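You operate a simulated robot arm through the tools that you are given. There is no shell and no other tool. Be economical: measure what you need, move in short steps, check, and stop when the job is done.

Carry out the task below with a simulated robot arm. There is one attempt and no reset: what you move stays moved.

TASK
Stand the teal wheel beside the rinse jar. It goes on the side that lies toward x +1.0, y +0.0 (a direction in the base frame), with about 3 cm between them.
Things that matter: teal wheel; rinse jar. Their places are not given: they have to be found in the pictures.

It is judged by the outcome, as a careful person would: the job done as asked, and still so three seconds after it is handed in. It fails if anything else is knocked over, pushed out of place, dropped, spilled or broken.

THE ROBOT
A 7-joint arm with a two-finger parallel gripper, fixed in place. Base frame: the origin is at the foot of the arm, x ahead of it, y to its left, z up; the work surface is at about z = 0. Lengths are in cm, angles in degrees, forces in N, time in s.
With the tool pointing down near the work surface it reaches from about 22 to 58 cm from the base axis. Its first joint turns from -66.0 to 66.0 degrees. Payload 2.5 kg.
Tool frame: the origin (TCP) lies between the finger pads and is the grasp point; the fingertips stand 2.3 cm ahead of it; z points along the fingers, y is the line along which they close. The gripper opens to 9.4 cm. The fingers are 3.8 cm wide and 1 cm thick; the gripper's body (5.4 by 9.6 cm) begins 3.9 cm behind the TCP.
Orientation is that of the tool frame in the base frame, as [roll, pitch, yaw] about the fixed x, y, z axes, in that order (R = Rz(yaw) Ry(pitch) Rx(roll)). With the fingers straight down and closing along the base's y, the tool's x points along the base's -x, its y along +y and its z along -z.

THE INTERFACE
- The arm moves only by the tool arm_command. Its argument "series" is a list of rows, each an object (a shift or turn left out is 0, a gripper value left out holds the last) with "translation": the shift along the tool's x, y, z in cm, a list of three; "rotation": the turn, a rotation vector about the tool's x, y, z in degrees, a list of three; "gripper": the closure, from 0 (fully open) to 1 (shut). In form: [{"translation": [x, y, z], "rotation": [ax, ay, az], "gripper": gripper}, ...]. A call has 1 to 10 rows; each row is the pose to reach, as a shift and turn from the pose commanded when the call began, along the tool's axes at that moment. A row lasts 0.2 s, in which the tool goes at most 5 cm and 8.6 degrees; a call with a longer step from one row to the next is refused whole, and so is a gripper value outside its range. A pose out of reach is approached as far as the arm can. The call stops where the force on the tool passes 40 N (or 10 N more than at its start, if that is more) or the arm is blocked; 0.2 s more then pass. The fingers move at their own pace (about 10.8 cm/s each) and stop on an object; they squeeze with about 28 N. The grip force told is the motor's: it shows also when the fingers shut on nothing. Time passes only in rows, and 0.2 s behind the last, so rows that repeat a pose let the fingers close. It gives the time, the measured TCP pose, the force on the tool (base axes), the opening and the grip force at its end, in the units of the frame above (readings bear some noise), and new pictures: "show" is both (left out), scene, wrist or none.
- Cameras (640 x 400 px; columns grow to the right, rows downward): "scene" is fixed at [12.41, -41.28, 54.05]; the picture's right is [0.78, -0.63, 0.00], its down [-0.38, -0.48, -0.79] and it looks along [0.50, 0.62, -0.61] (base axes); focal length 360 px, centre (320, 200). "wrist" rides on the gripper at [-3.9, 0, -4.4] in the tool frame; the picture's right is [0.00, -1.00, 0.00], its down [0.97, 0.00, -0.24] and it looks along [0.24, 0.00, 0.97] (tool axes); focal length 218 px, centre (320, 200).
- pixel_to_xyz(camera, pixels): there is no depth. For up to 12 entries [column, row, z] of the newest picture of that camera ("zoom" is the newest enlarged one), the place [x, y] in the base frame at which the ray of that pixel passes the height z, good to about 0.2 cm. No time passes.
- inspect(camera, box): a new picture of the part [left, top, right, bottom] of that camera's present view, enlarged. No time passes.
- sign_off(): hands the job in; it is judged then, once.

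Work in short steps. Measure before you move; look again where a grasp or a placing could have gone wrong, and mend it. You have 60 turns and 120 pictures in all, the two below and enlarged ones among them. Open the gripper and draw the arm clear of the work before you hand the job in, unless the task says otherwise; then end with one line.

The tools are called after ">>>" as a command line: name --argument value ..., lists and objects as JSON in quotes. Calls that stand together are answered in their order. arm_command: Moves the arm, as the interface text tells. Its arguments: {"type":"object","properties":{"series":{"type":"array"},"show":{"type":"string","enum":["both","scene","wrist","none"]}},"required":["series"]} The other tools are called the same way: pixel_to_xyz (camera, pixels) gives the place at which the rays of pixels pass given heights; inspect (camera, box) takes an enlarged picture of a part of a camera's view; sign_off () hands the job in.

At the start:

```text
t: 0.0
tool_pos: [38.53, -6.52, 24.74]
tcp_rot: [179.9, 0.0, 180.0]
contact_force: [-0.6, 0.6, -0.2]
opening: 9.41
finger_force: 0.1
```

scene: 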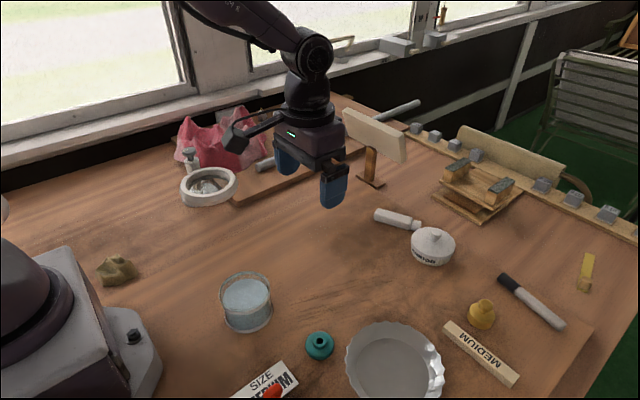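
wrist: 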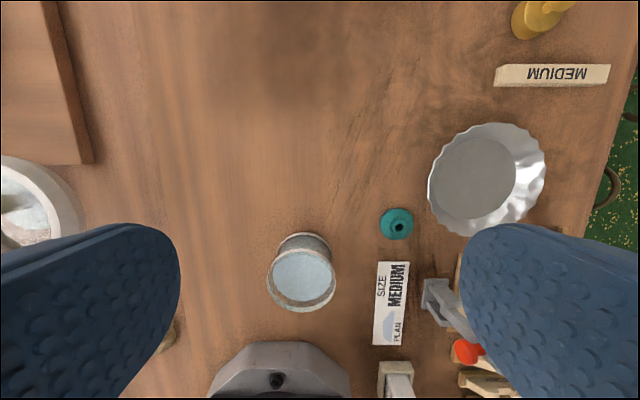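

The teal wheel seems to be at scene (319,345) and the jar at (246,302). I'll enlarge and measure them.

>>> inspect --camera "scene" --box '[200, 250, 360, 370]'

>>> inspect --camera "wrist" --box '[250, 180, 450, 320]'

>>> pixel_to_xyz --camera "wrist" --pixels '[[397, 223, 0], [397, 223, 2], [302, 240, 0], [302, 308, 6], [269, 275, 6], [336, 275, 6], [380, 223, 1], [413, 223, 1], [397, 209, 1], [397, 239, 1]]'

>>> pixel_to_xyz --camera "scene" --pixels '[[319, 345, 1], [306, 346, 1], [334, 346, 1], [320, 361, 0], [246, 331, 0], [245, 290, 6], [220, 290, 6], [271, 290, 6], [246, 272, 6], [246, 308, 6]]'

```text
3.33 times, centred on (280, 310) of scene
```

zoom: 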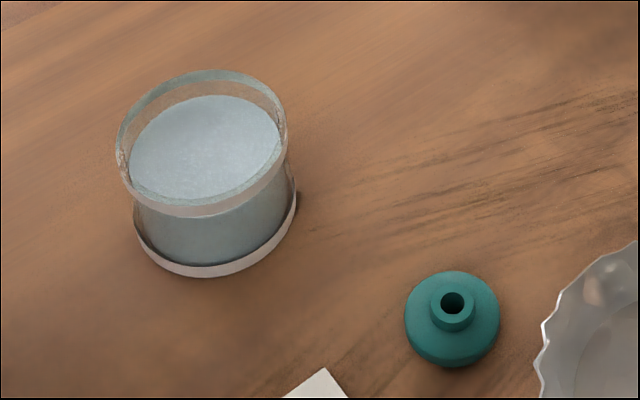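

```text
2.86 times, centred on (350, 250) of wrist
```

zoom: 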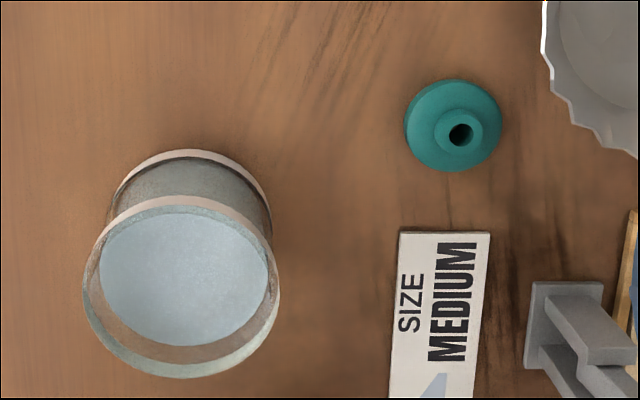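

```text
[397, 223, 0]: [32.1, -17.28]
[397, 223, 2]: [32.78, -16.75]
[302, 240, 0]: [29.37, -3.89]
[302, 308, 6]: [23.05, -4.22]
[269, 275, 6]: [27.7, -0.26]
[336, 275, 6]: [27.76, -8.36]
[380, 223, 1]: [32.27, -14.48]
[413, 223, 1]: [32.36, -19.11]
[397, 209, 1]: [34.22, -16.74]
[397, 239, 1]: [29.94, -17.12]
```

```text
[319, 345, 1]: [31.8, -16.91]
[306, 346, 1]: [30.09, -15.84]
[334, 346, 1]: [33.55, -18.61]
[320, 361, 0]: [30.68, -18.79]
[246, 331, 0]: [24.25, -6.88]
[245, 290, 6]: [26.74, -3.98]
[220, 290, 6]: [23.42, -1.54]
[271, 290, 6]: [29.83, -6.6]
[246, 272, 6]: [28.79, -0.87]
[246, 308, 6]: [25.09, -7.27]
```

Wheel centre is about (32.2,-17), lying on its flat with the hub up; jar centre is about (26.6,-4.2). I'll move above the wheel for a closer look.

>>> arm_command --series '[{"translation": [2, -3.5, 1], "gripper": 0}, {"translation": [4, -7, 3]}, {"translation": [6, -10.5, 6]}, {"translation": [6.2, -10.5, 9]}, {"translation": [6.2, -10.5, 11]}, {"translation": [6.2, -10.5, 11]}]'

```text
refused: row 3 steps farther than a row can; nothing moved
```

>>> arm_command --series '[{"translation": [2, -3, 1], "gripper": 0}, {"translation": [4, -6, 3]}, {"translation": [6, -9, 5]}, {"translation": [6.2, -10.5, 8]}, {"translation": [6.2, -10.5, 11]}, {"translation": [6.2, -10.5, 11]}]'

```text
t: 1.4
tool_pos: [32.4, -16.97, 13.69]
tcp_rot: [180.0, 0.1, 179.9]
contact_force: [0.1, 0.6, -0.7]
opening: 9.41
finger_force: 0.0
```

scene: 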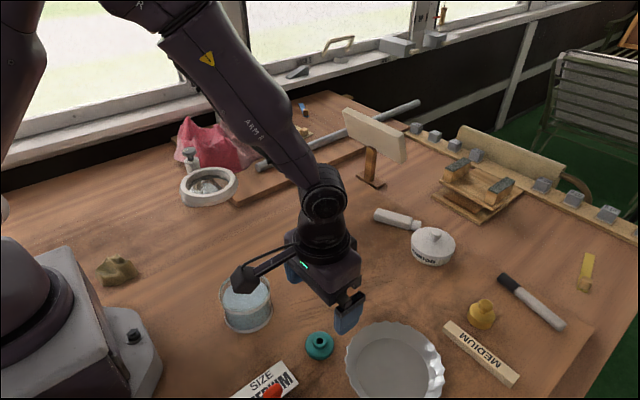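
wrist: 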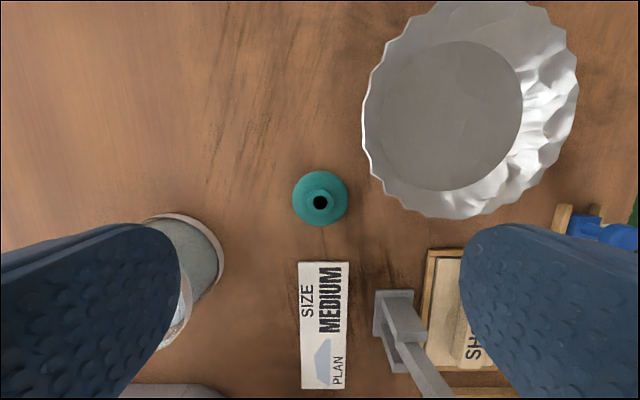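

Wheel at wrist (320,198), dish rim near (375,185). I'll measure wheel, dish edge, card and jar foot before choosing the grasp direction.

>>> inspect --camera "wrist" --box '[250, 150, 410, 270]'

>>> pixel_to_xyz --camera "wrist" --pixels '[[320, 171, 1], [320, 226, 1], [292, 198, 1], [348, 198, 1], [320, 202, 3], [385, 188, 3], [366, 150, 3], [425, 215, 3], [298, 263, 1], [348, 262, 1], [224, 255, 0], [175, 214, 0]]'

>>> inspect --camera "scene" --box '[280, 310, 380, 380]'

```text
3.33 times, centred on (330, 210) of wrist
```

zoom: 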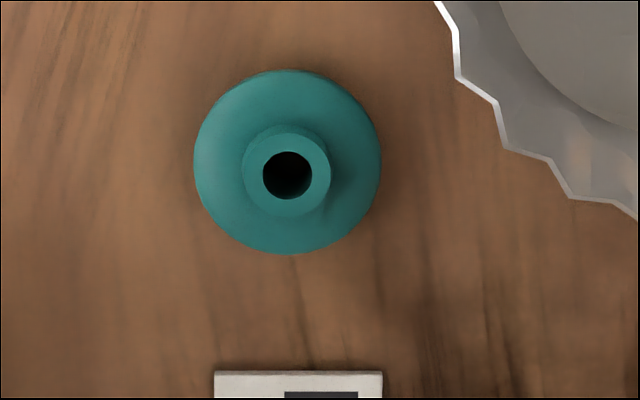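

```text
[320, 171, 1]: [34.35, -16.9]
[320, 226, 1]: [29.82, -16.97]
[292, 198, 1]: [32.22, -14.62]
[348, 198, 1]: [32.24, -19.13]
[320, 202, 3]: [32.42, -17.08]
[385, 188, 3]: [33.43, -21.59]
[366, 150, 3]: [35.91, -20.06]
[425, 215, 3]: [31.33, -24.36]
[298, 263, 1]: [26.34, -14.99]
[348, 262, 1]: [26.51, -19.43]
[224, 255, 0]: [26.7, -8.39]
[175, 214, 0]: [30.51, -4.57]
```

```text
5.71 times, centred on (330, 345) of scene
```

zoom: 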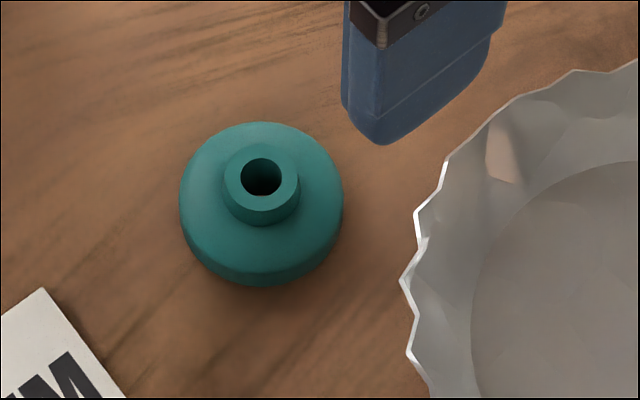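

Wheel centre (32.15,-16.95), diameter 4.5; dish rim lies on the (+x,−y) side, so I'll turn the tool 45° so the fingers run along (+x,+y), and lower partway.

>>> arm_command --series '[{"translation": [0.2, 0, 0], "rotation": [0, 0, 8], "gripper": 0.32}, {"translation": [0.2, 0, 0], "rotation": [0, 0, 16]}, {"translation": [0.2, 0, 1], "rotation": [0, 0, 24]}, {"translation": [0.2, 0, 3], "rotation": [0, 0, 32]}, {"translation": [0.2, 0, 5], "rotation": [0, 0, 40]}, {"translation": [0.2, 0, 7], "rotation": [0, 0, 45]}, {"translation": [0.2, 0, 7], "rotation": [0, 0, 45]}]'

```text
t: 3.0
tool_pos: [32.2, -17.01, 6.69]
tcp_rot: [-180.0, 0.0, 134.9]
contact_force: [0.1, -0.5, -0.2]
opening: 6.38
finger_force: 0.0
```

scene: 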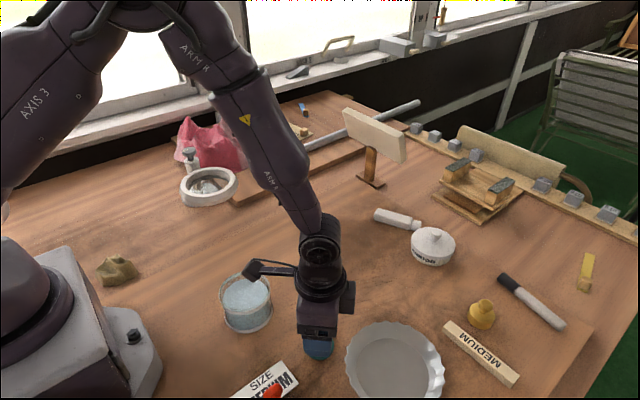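
wrist: 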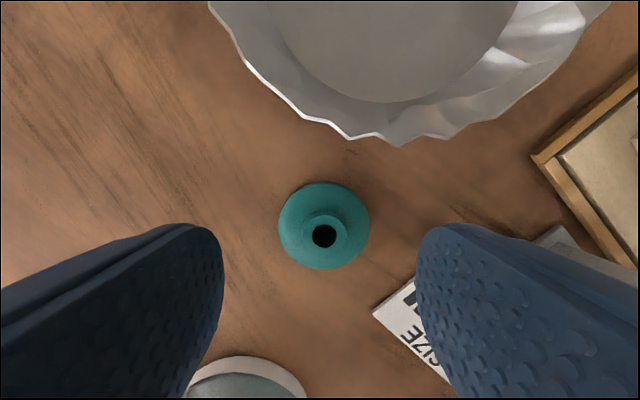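

Wheel is centred between the fingers (323,228 in the wrist view), with clear room on both sides and above the jar. Lower so the tips are just off the table, and close.

>>> arm_command --series '[{"translation": [0, 0, 2]}, {"translation": [0, 0, 3.3]}, {"translation": [0, 0, 4.05]}, {"translation": [0, 0, 4.05], "gripper": 0.7}, {"translation": [0, 0, 4.05], "gripper": 0.7}, {"translation": [0, 0, 4.05], "gripper": 0.7}]'

```text
t: 4.4
tool_pos: [32.08, -16.87, 2.71]
tcp_rot: [-180.0, 0.0, 135.0]
contact_force: [-0.4, 0.1, -2.1]
opening: 4.44
finger_force: 27.7
```

scene: 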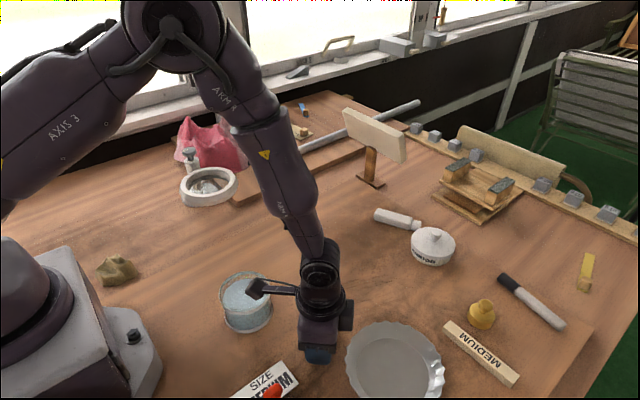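
wrist: 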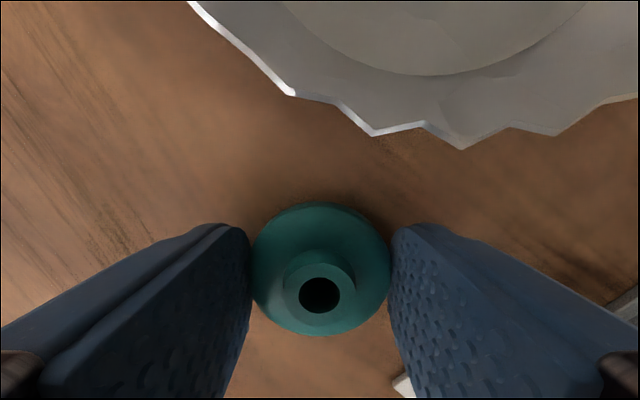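

The wheel is held (opening 4.44, 27.7 N). Lift and look.

>>> arm_command --series '[{"translation": [0, 0, -1], "gripper": 0.7}, {"translation": [0, 0, -3.5]}, {"translation": [0, 0, -6.5]}, {"translation": [0, 0, -9]}, {"translation": [0, 0, -9], "rotation": [0, 0, -8]}, {"translation": [0, 0, -9], "rotation": [0, 0, -16]}, {"translation": [0, 0, -9], "rotation": [0, 0, -24]}, {"translation": [0, 0, -9], "rotation": [0, 0, -32]}, {"translation": [0, 0, -9], "rotation": [0, 0, -40]}, {"translation": [0, 0, -9], "rotation": [0, 0, -45]}]'

```text
t: 6.6
tool_pos: [32.26, -16.86, 11.83]
tcp_rot: [-180.0, 0.0, -179.9]
contact_force: [0.5, 0.1, 0.7]
opening: 4.4
finger_force: 28.0
```

scene: 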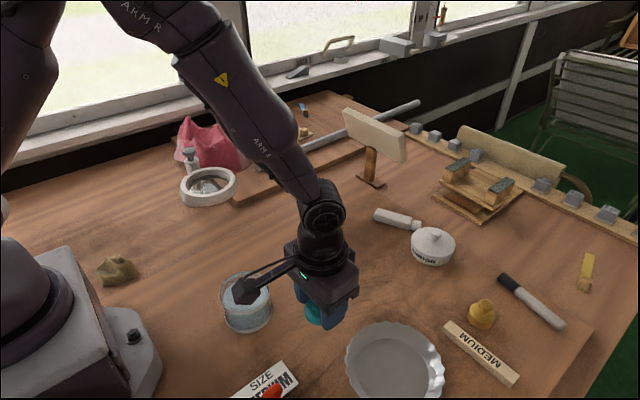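
wrist: 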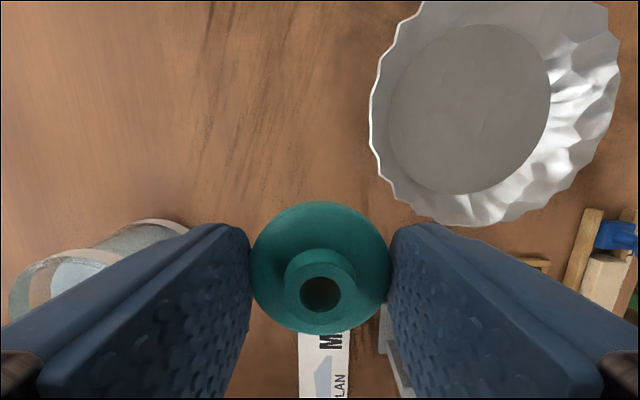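

Held level. Move over to about x 36.1, y −4.2, staying high, then measure the jar again.

>>> arm_command --series '[{"translation": [-3.9, 0, 0], "gripper": 0.7}, {"translation": [-3.9, 3, 0]}, {"translation": [-3.9, 6, 0]}, {"translation": [-3.9, 9, 0]}, {"translation": [-3.9, 11, 0]}, {"translation": [-3.9, 12.6, 0]}, {"translation": [-3.9, 12.6, 0]}]'

```text
t: 8.2
tool_pos: [36.11, -4.33, 11.63]
tcp_rot: [180.0, 0.0, 179.9]
contact_force: [-0.2, 0.0, -0.2]
opening: 4.43
finger_force: 27.7
```

scene: 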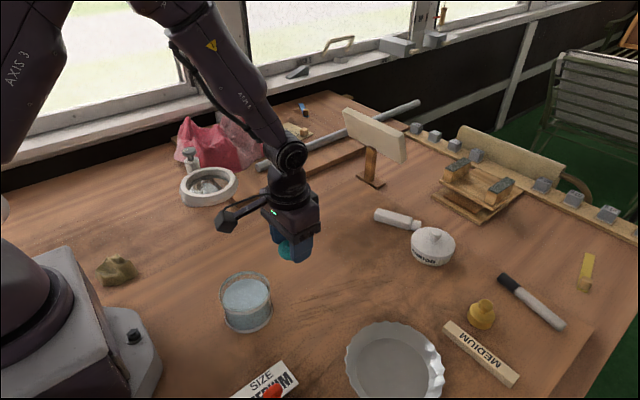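
wrist: 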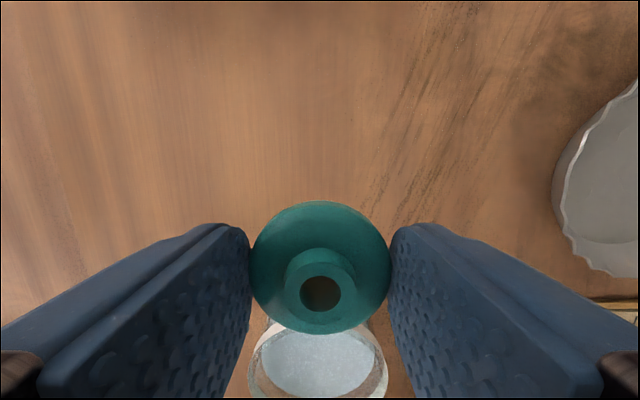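

Jar is lined up in y (its column 318 under the wheel). Jar foot edge is x≈30.5, so the wheel centre should be x≈35.75; lower there with a check before release.

>>> arm_command --series '[{"translation": [0.3, 0, 2], "gripper": 0.7}, {"translation": [0.3, 0, 4]}, {"translation": [0.3, 0, 6]}, {"translation": [0.3, 0, 7.5]}, {"translation": [0.3, 0, 8.5]}, {"translation": [0.3, 0, 8.95]}, {"translation": [0.3, 0, 8.95]}]'

```text
t: 9.8
tool_pos: [35.87, -4.39, 2.67]
tcp_rot: [-179.9, -0.1, 179.9]
contact_force: [0.2, 0.4, -0.8]
opening: 4.4
finger_force: 27.9
```

scene: 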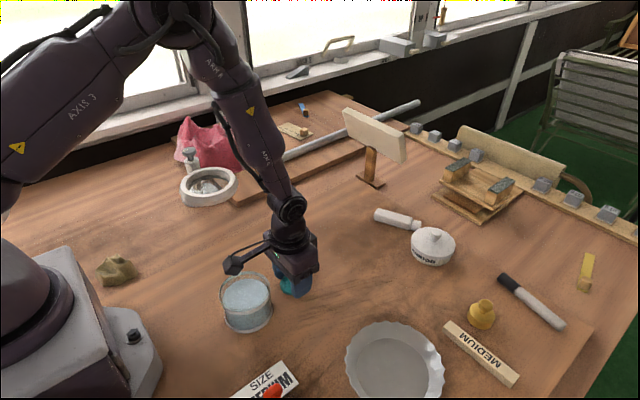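
wrist: 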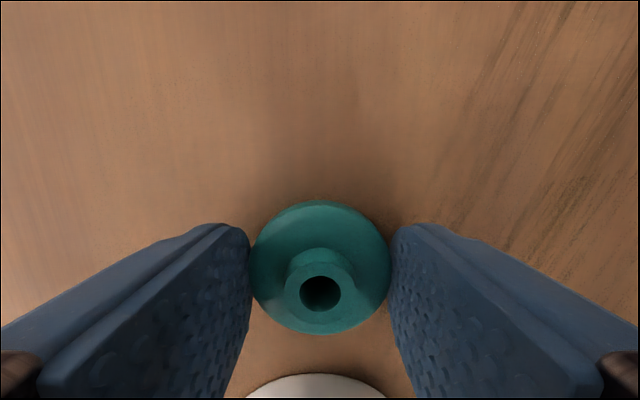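

The wheel is back at its grasp height and clear of the jar. Open partway, then rise straight up and away.

>>> arm_command --series '[{"gripper": 0.4}, {"gripper": 0.3}, {"gripper": 0.3}, {"translation": [0, 0, -2], "gripper": 0.3}, {"translation": [0, 0, -5]}, {"translation": [0, 0, -8]}, {"translation": [0, 0, -12]}, {"translation": [-3, 3, -14]}, {"translation": [-6, 5, -14]}, {"translation": [-6, 5, -14]}]'

```text
t: 12.0
tool_pos: [41.7, 0.73, 16.82]
tcp_rot: [-180.0, 0.0, -179.9]
contact_force: [-1.0, 0.6, 0.0]
opening: 6.56
finger_force: 0.1
```

scene: 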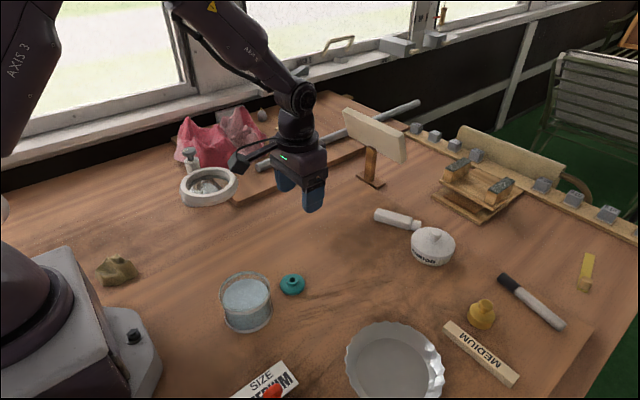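
wrist: 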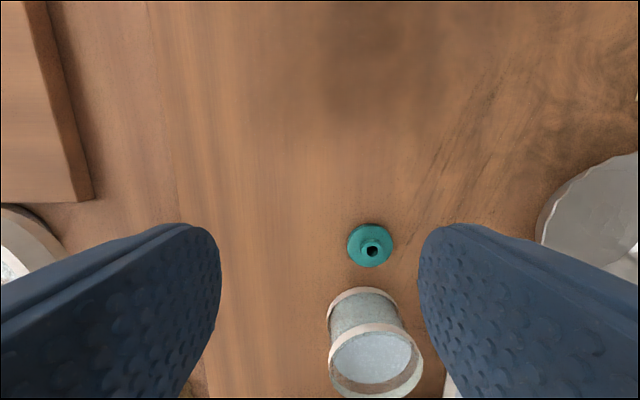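

The wheel stands at scene (292,284), clear of the gripper. I'll verify the gap and alignment.

>>> inspect --camera "wrist" --box '[300, 210, 440, 300]'

>>> pixel_to_xyz --camera "wrist" --pixels '[[370, 223, 1], [370, 267, 1], [347, 245, 1], [393, 245, 1], [362, 287, 0], [327, 312, 0], [397, 305, 0]]'

>>> inspect --camera "scene" --box '[210, 250, 330, 340]'

```text
4.44 times, centred on (370, 255) of wrist
```

zoom: 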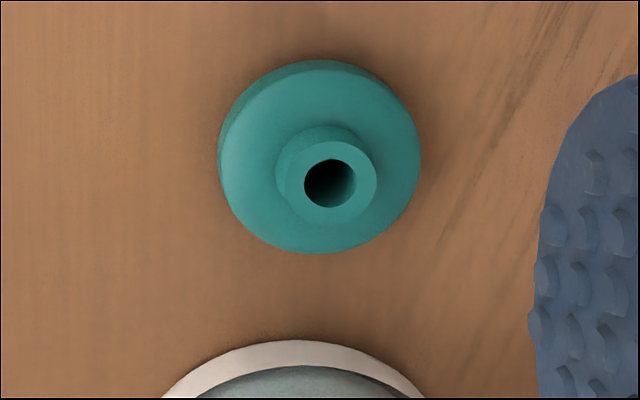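

```text
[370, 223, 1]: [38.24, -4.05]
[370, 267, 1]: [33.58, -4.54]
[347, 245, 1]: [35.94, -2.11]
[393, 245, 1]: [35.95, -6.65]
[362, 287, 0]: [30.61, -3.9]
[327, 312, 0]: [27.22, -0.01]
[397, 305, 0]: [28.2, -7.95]
```

```text
4.44 times, centred on (270, 295) of scene
```

zoom: 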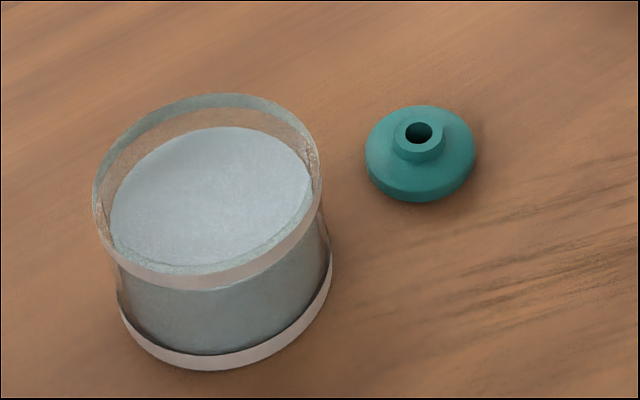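

The gap is about 3 cm (jar edge at x 30.6, wheel edge at x 33.6). The wheel is flat, lined up in y, and nothing else has moved, so I'm handing it in.

>>> sign_off

```text
The job is handed in.
```

The teal wheel now stands beside the rinse jar on its +x side, resting flat with the hub up; the gap measures about 3 cm, and nothing else was moved.
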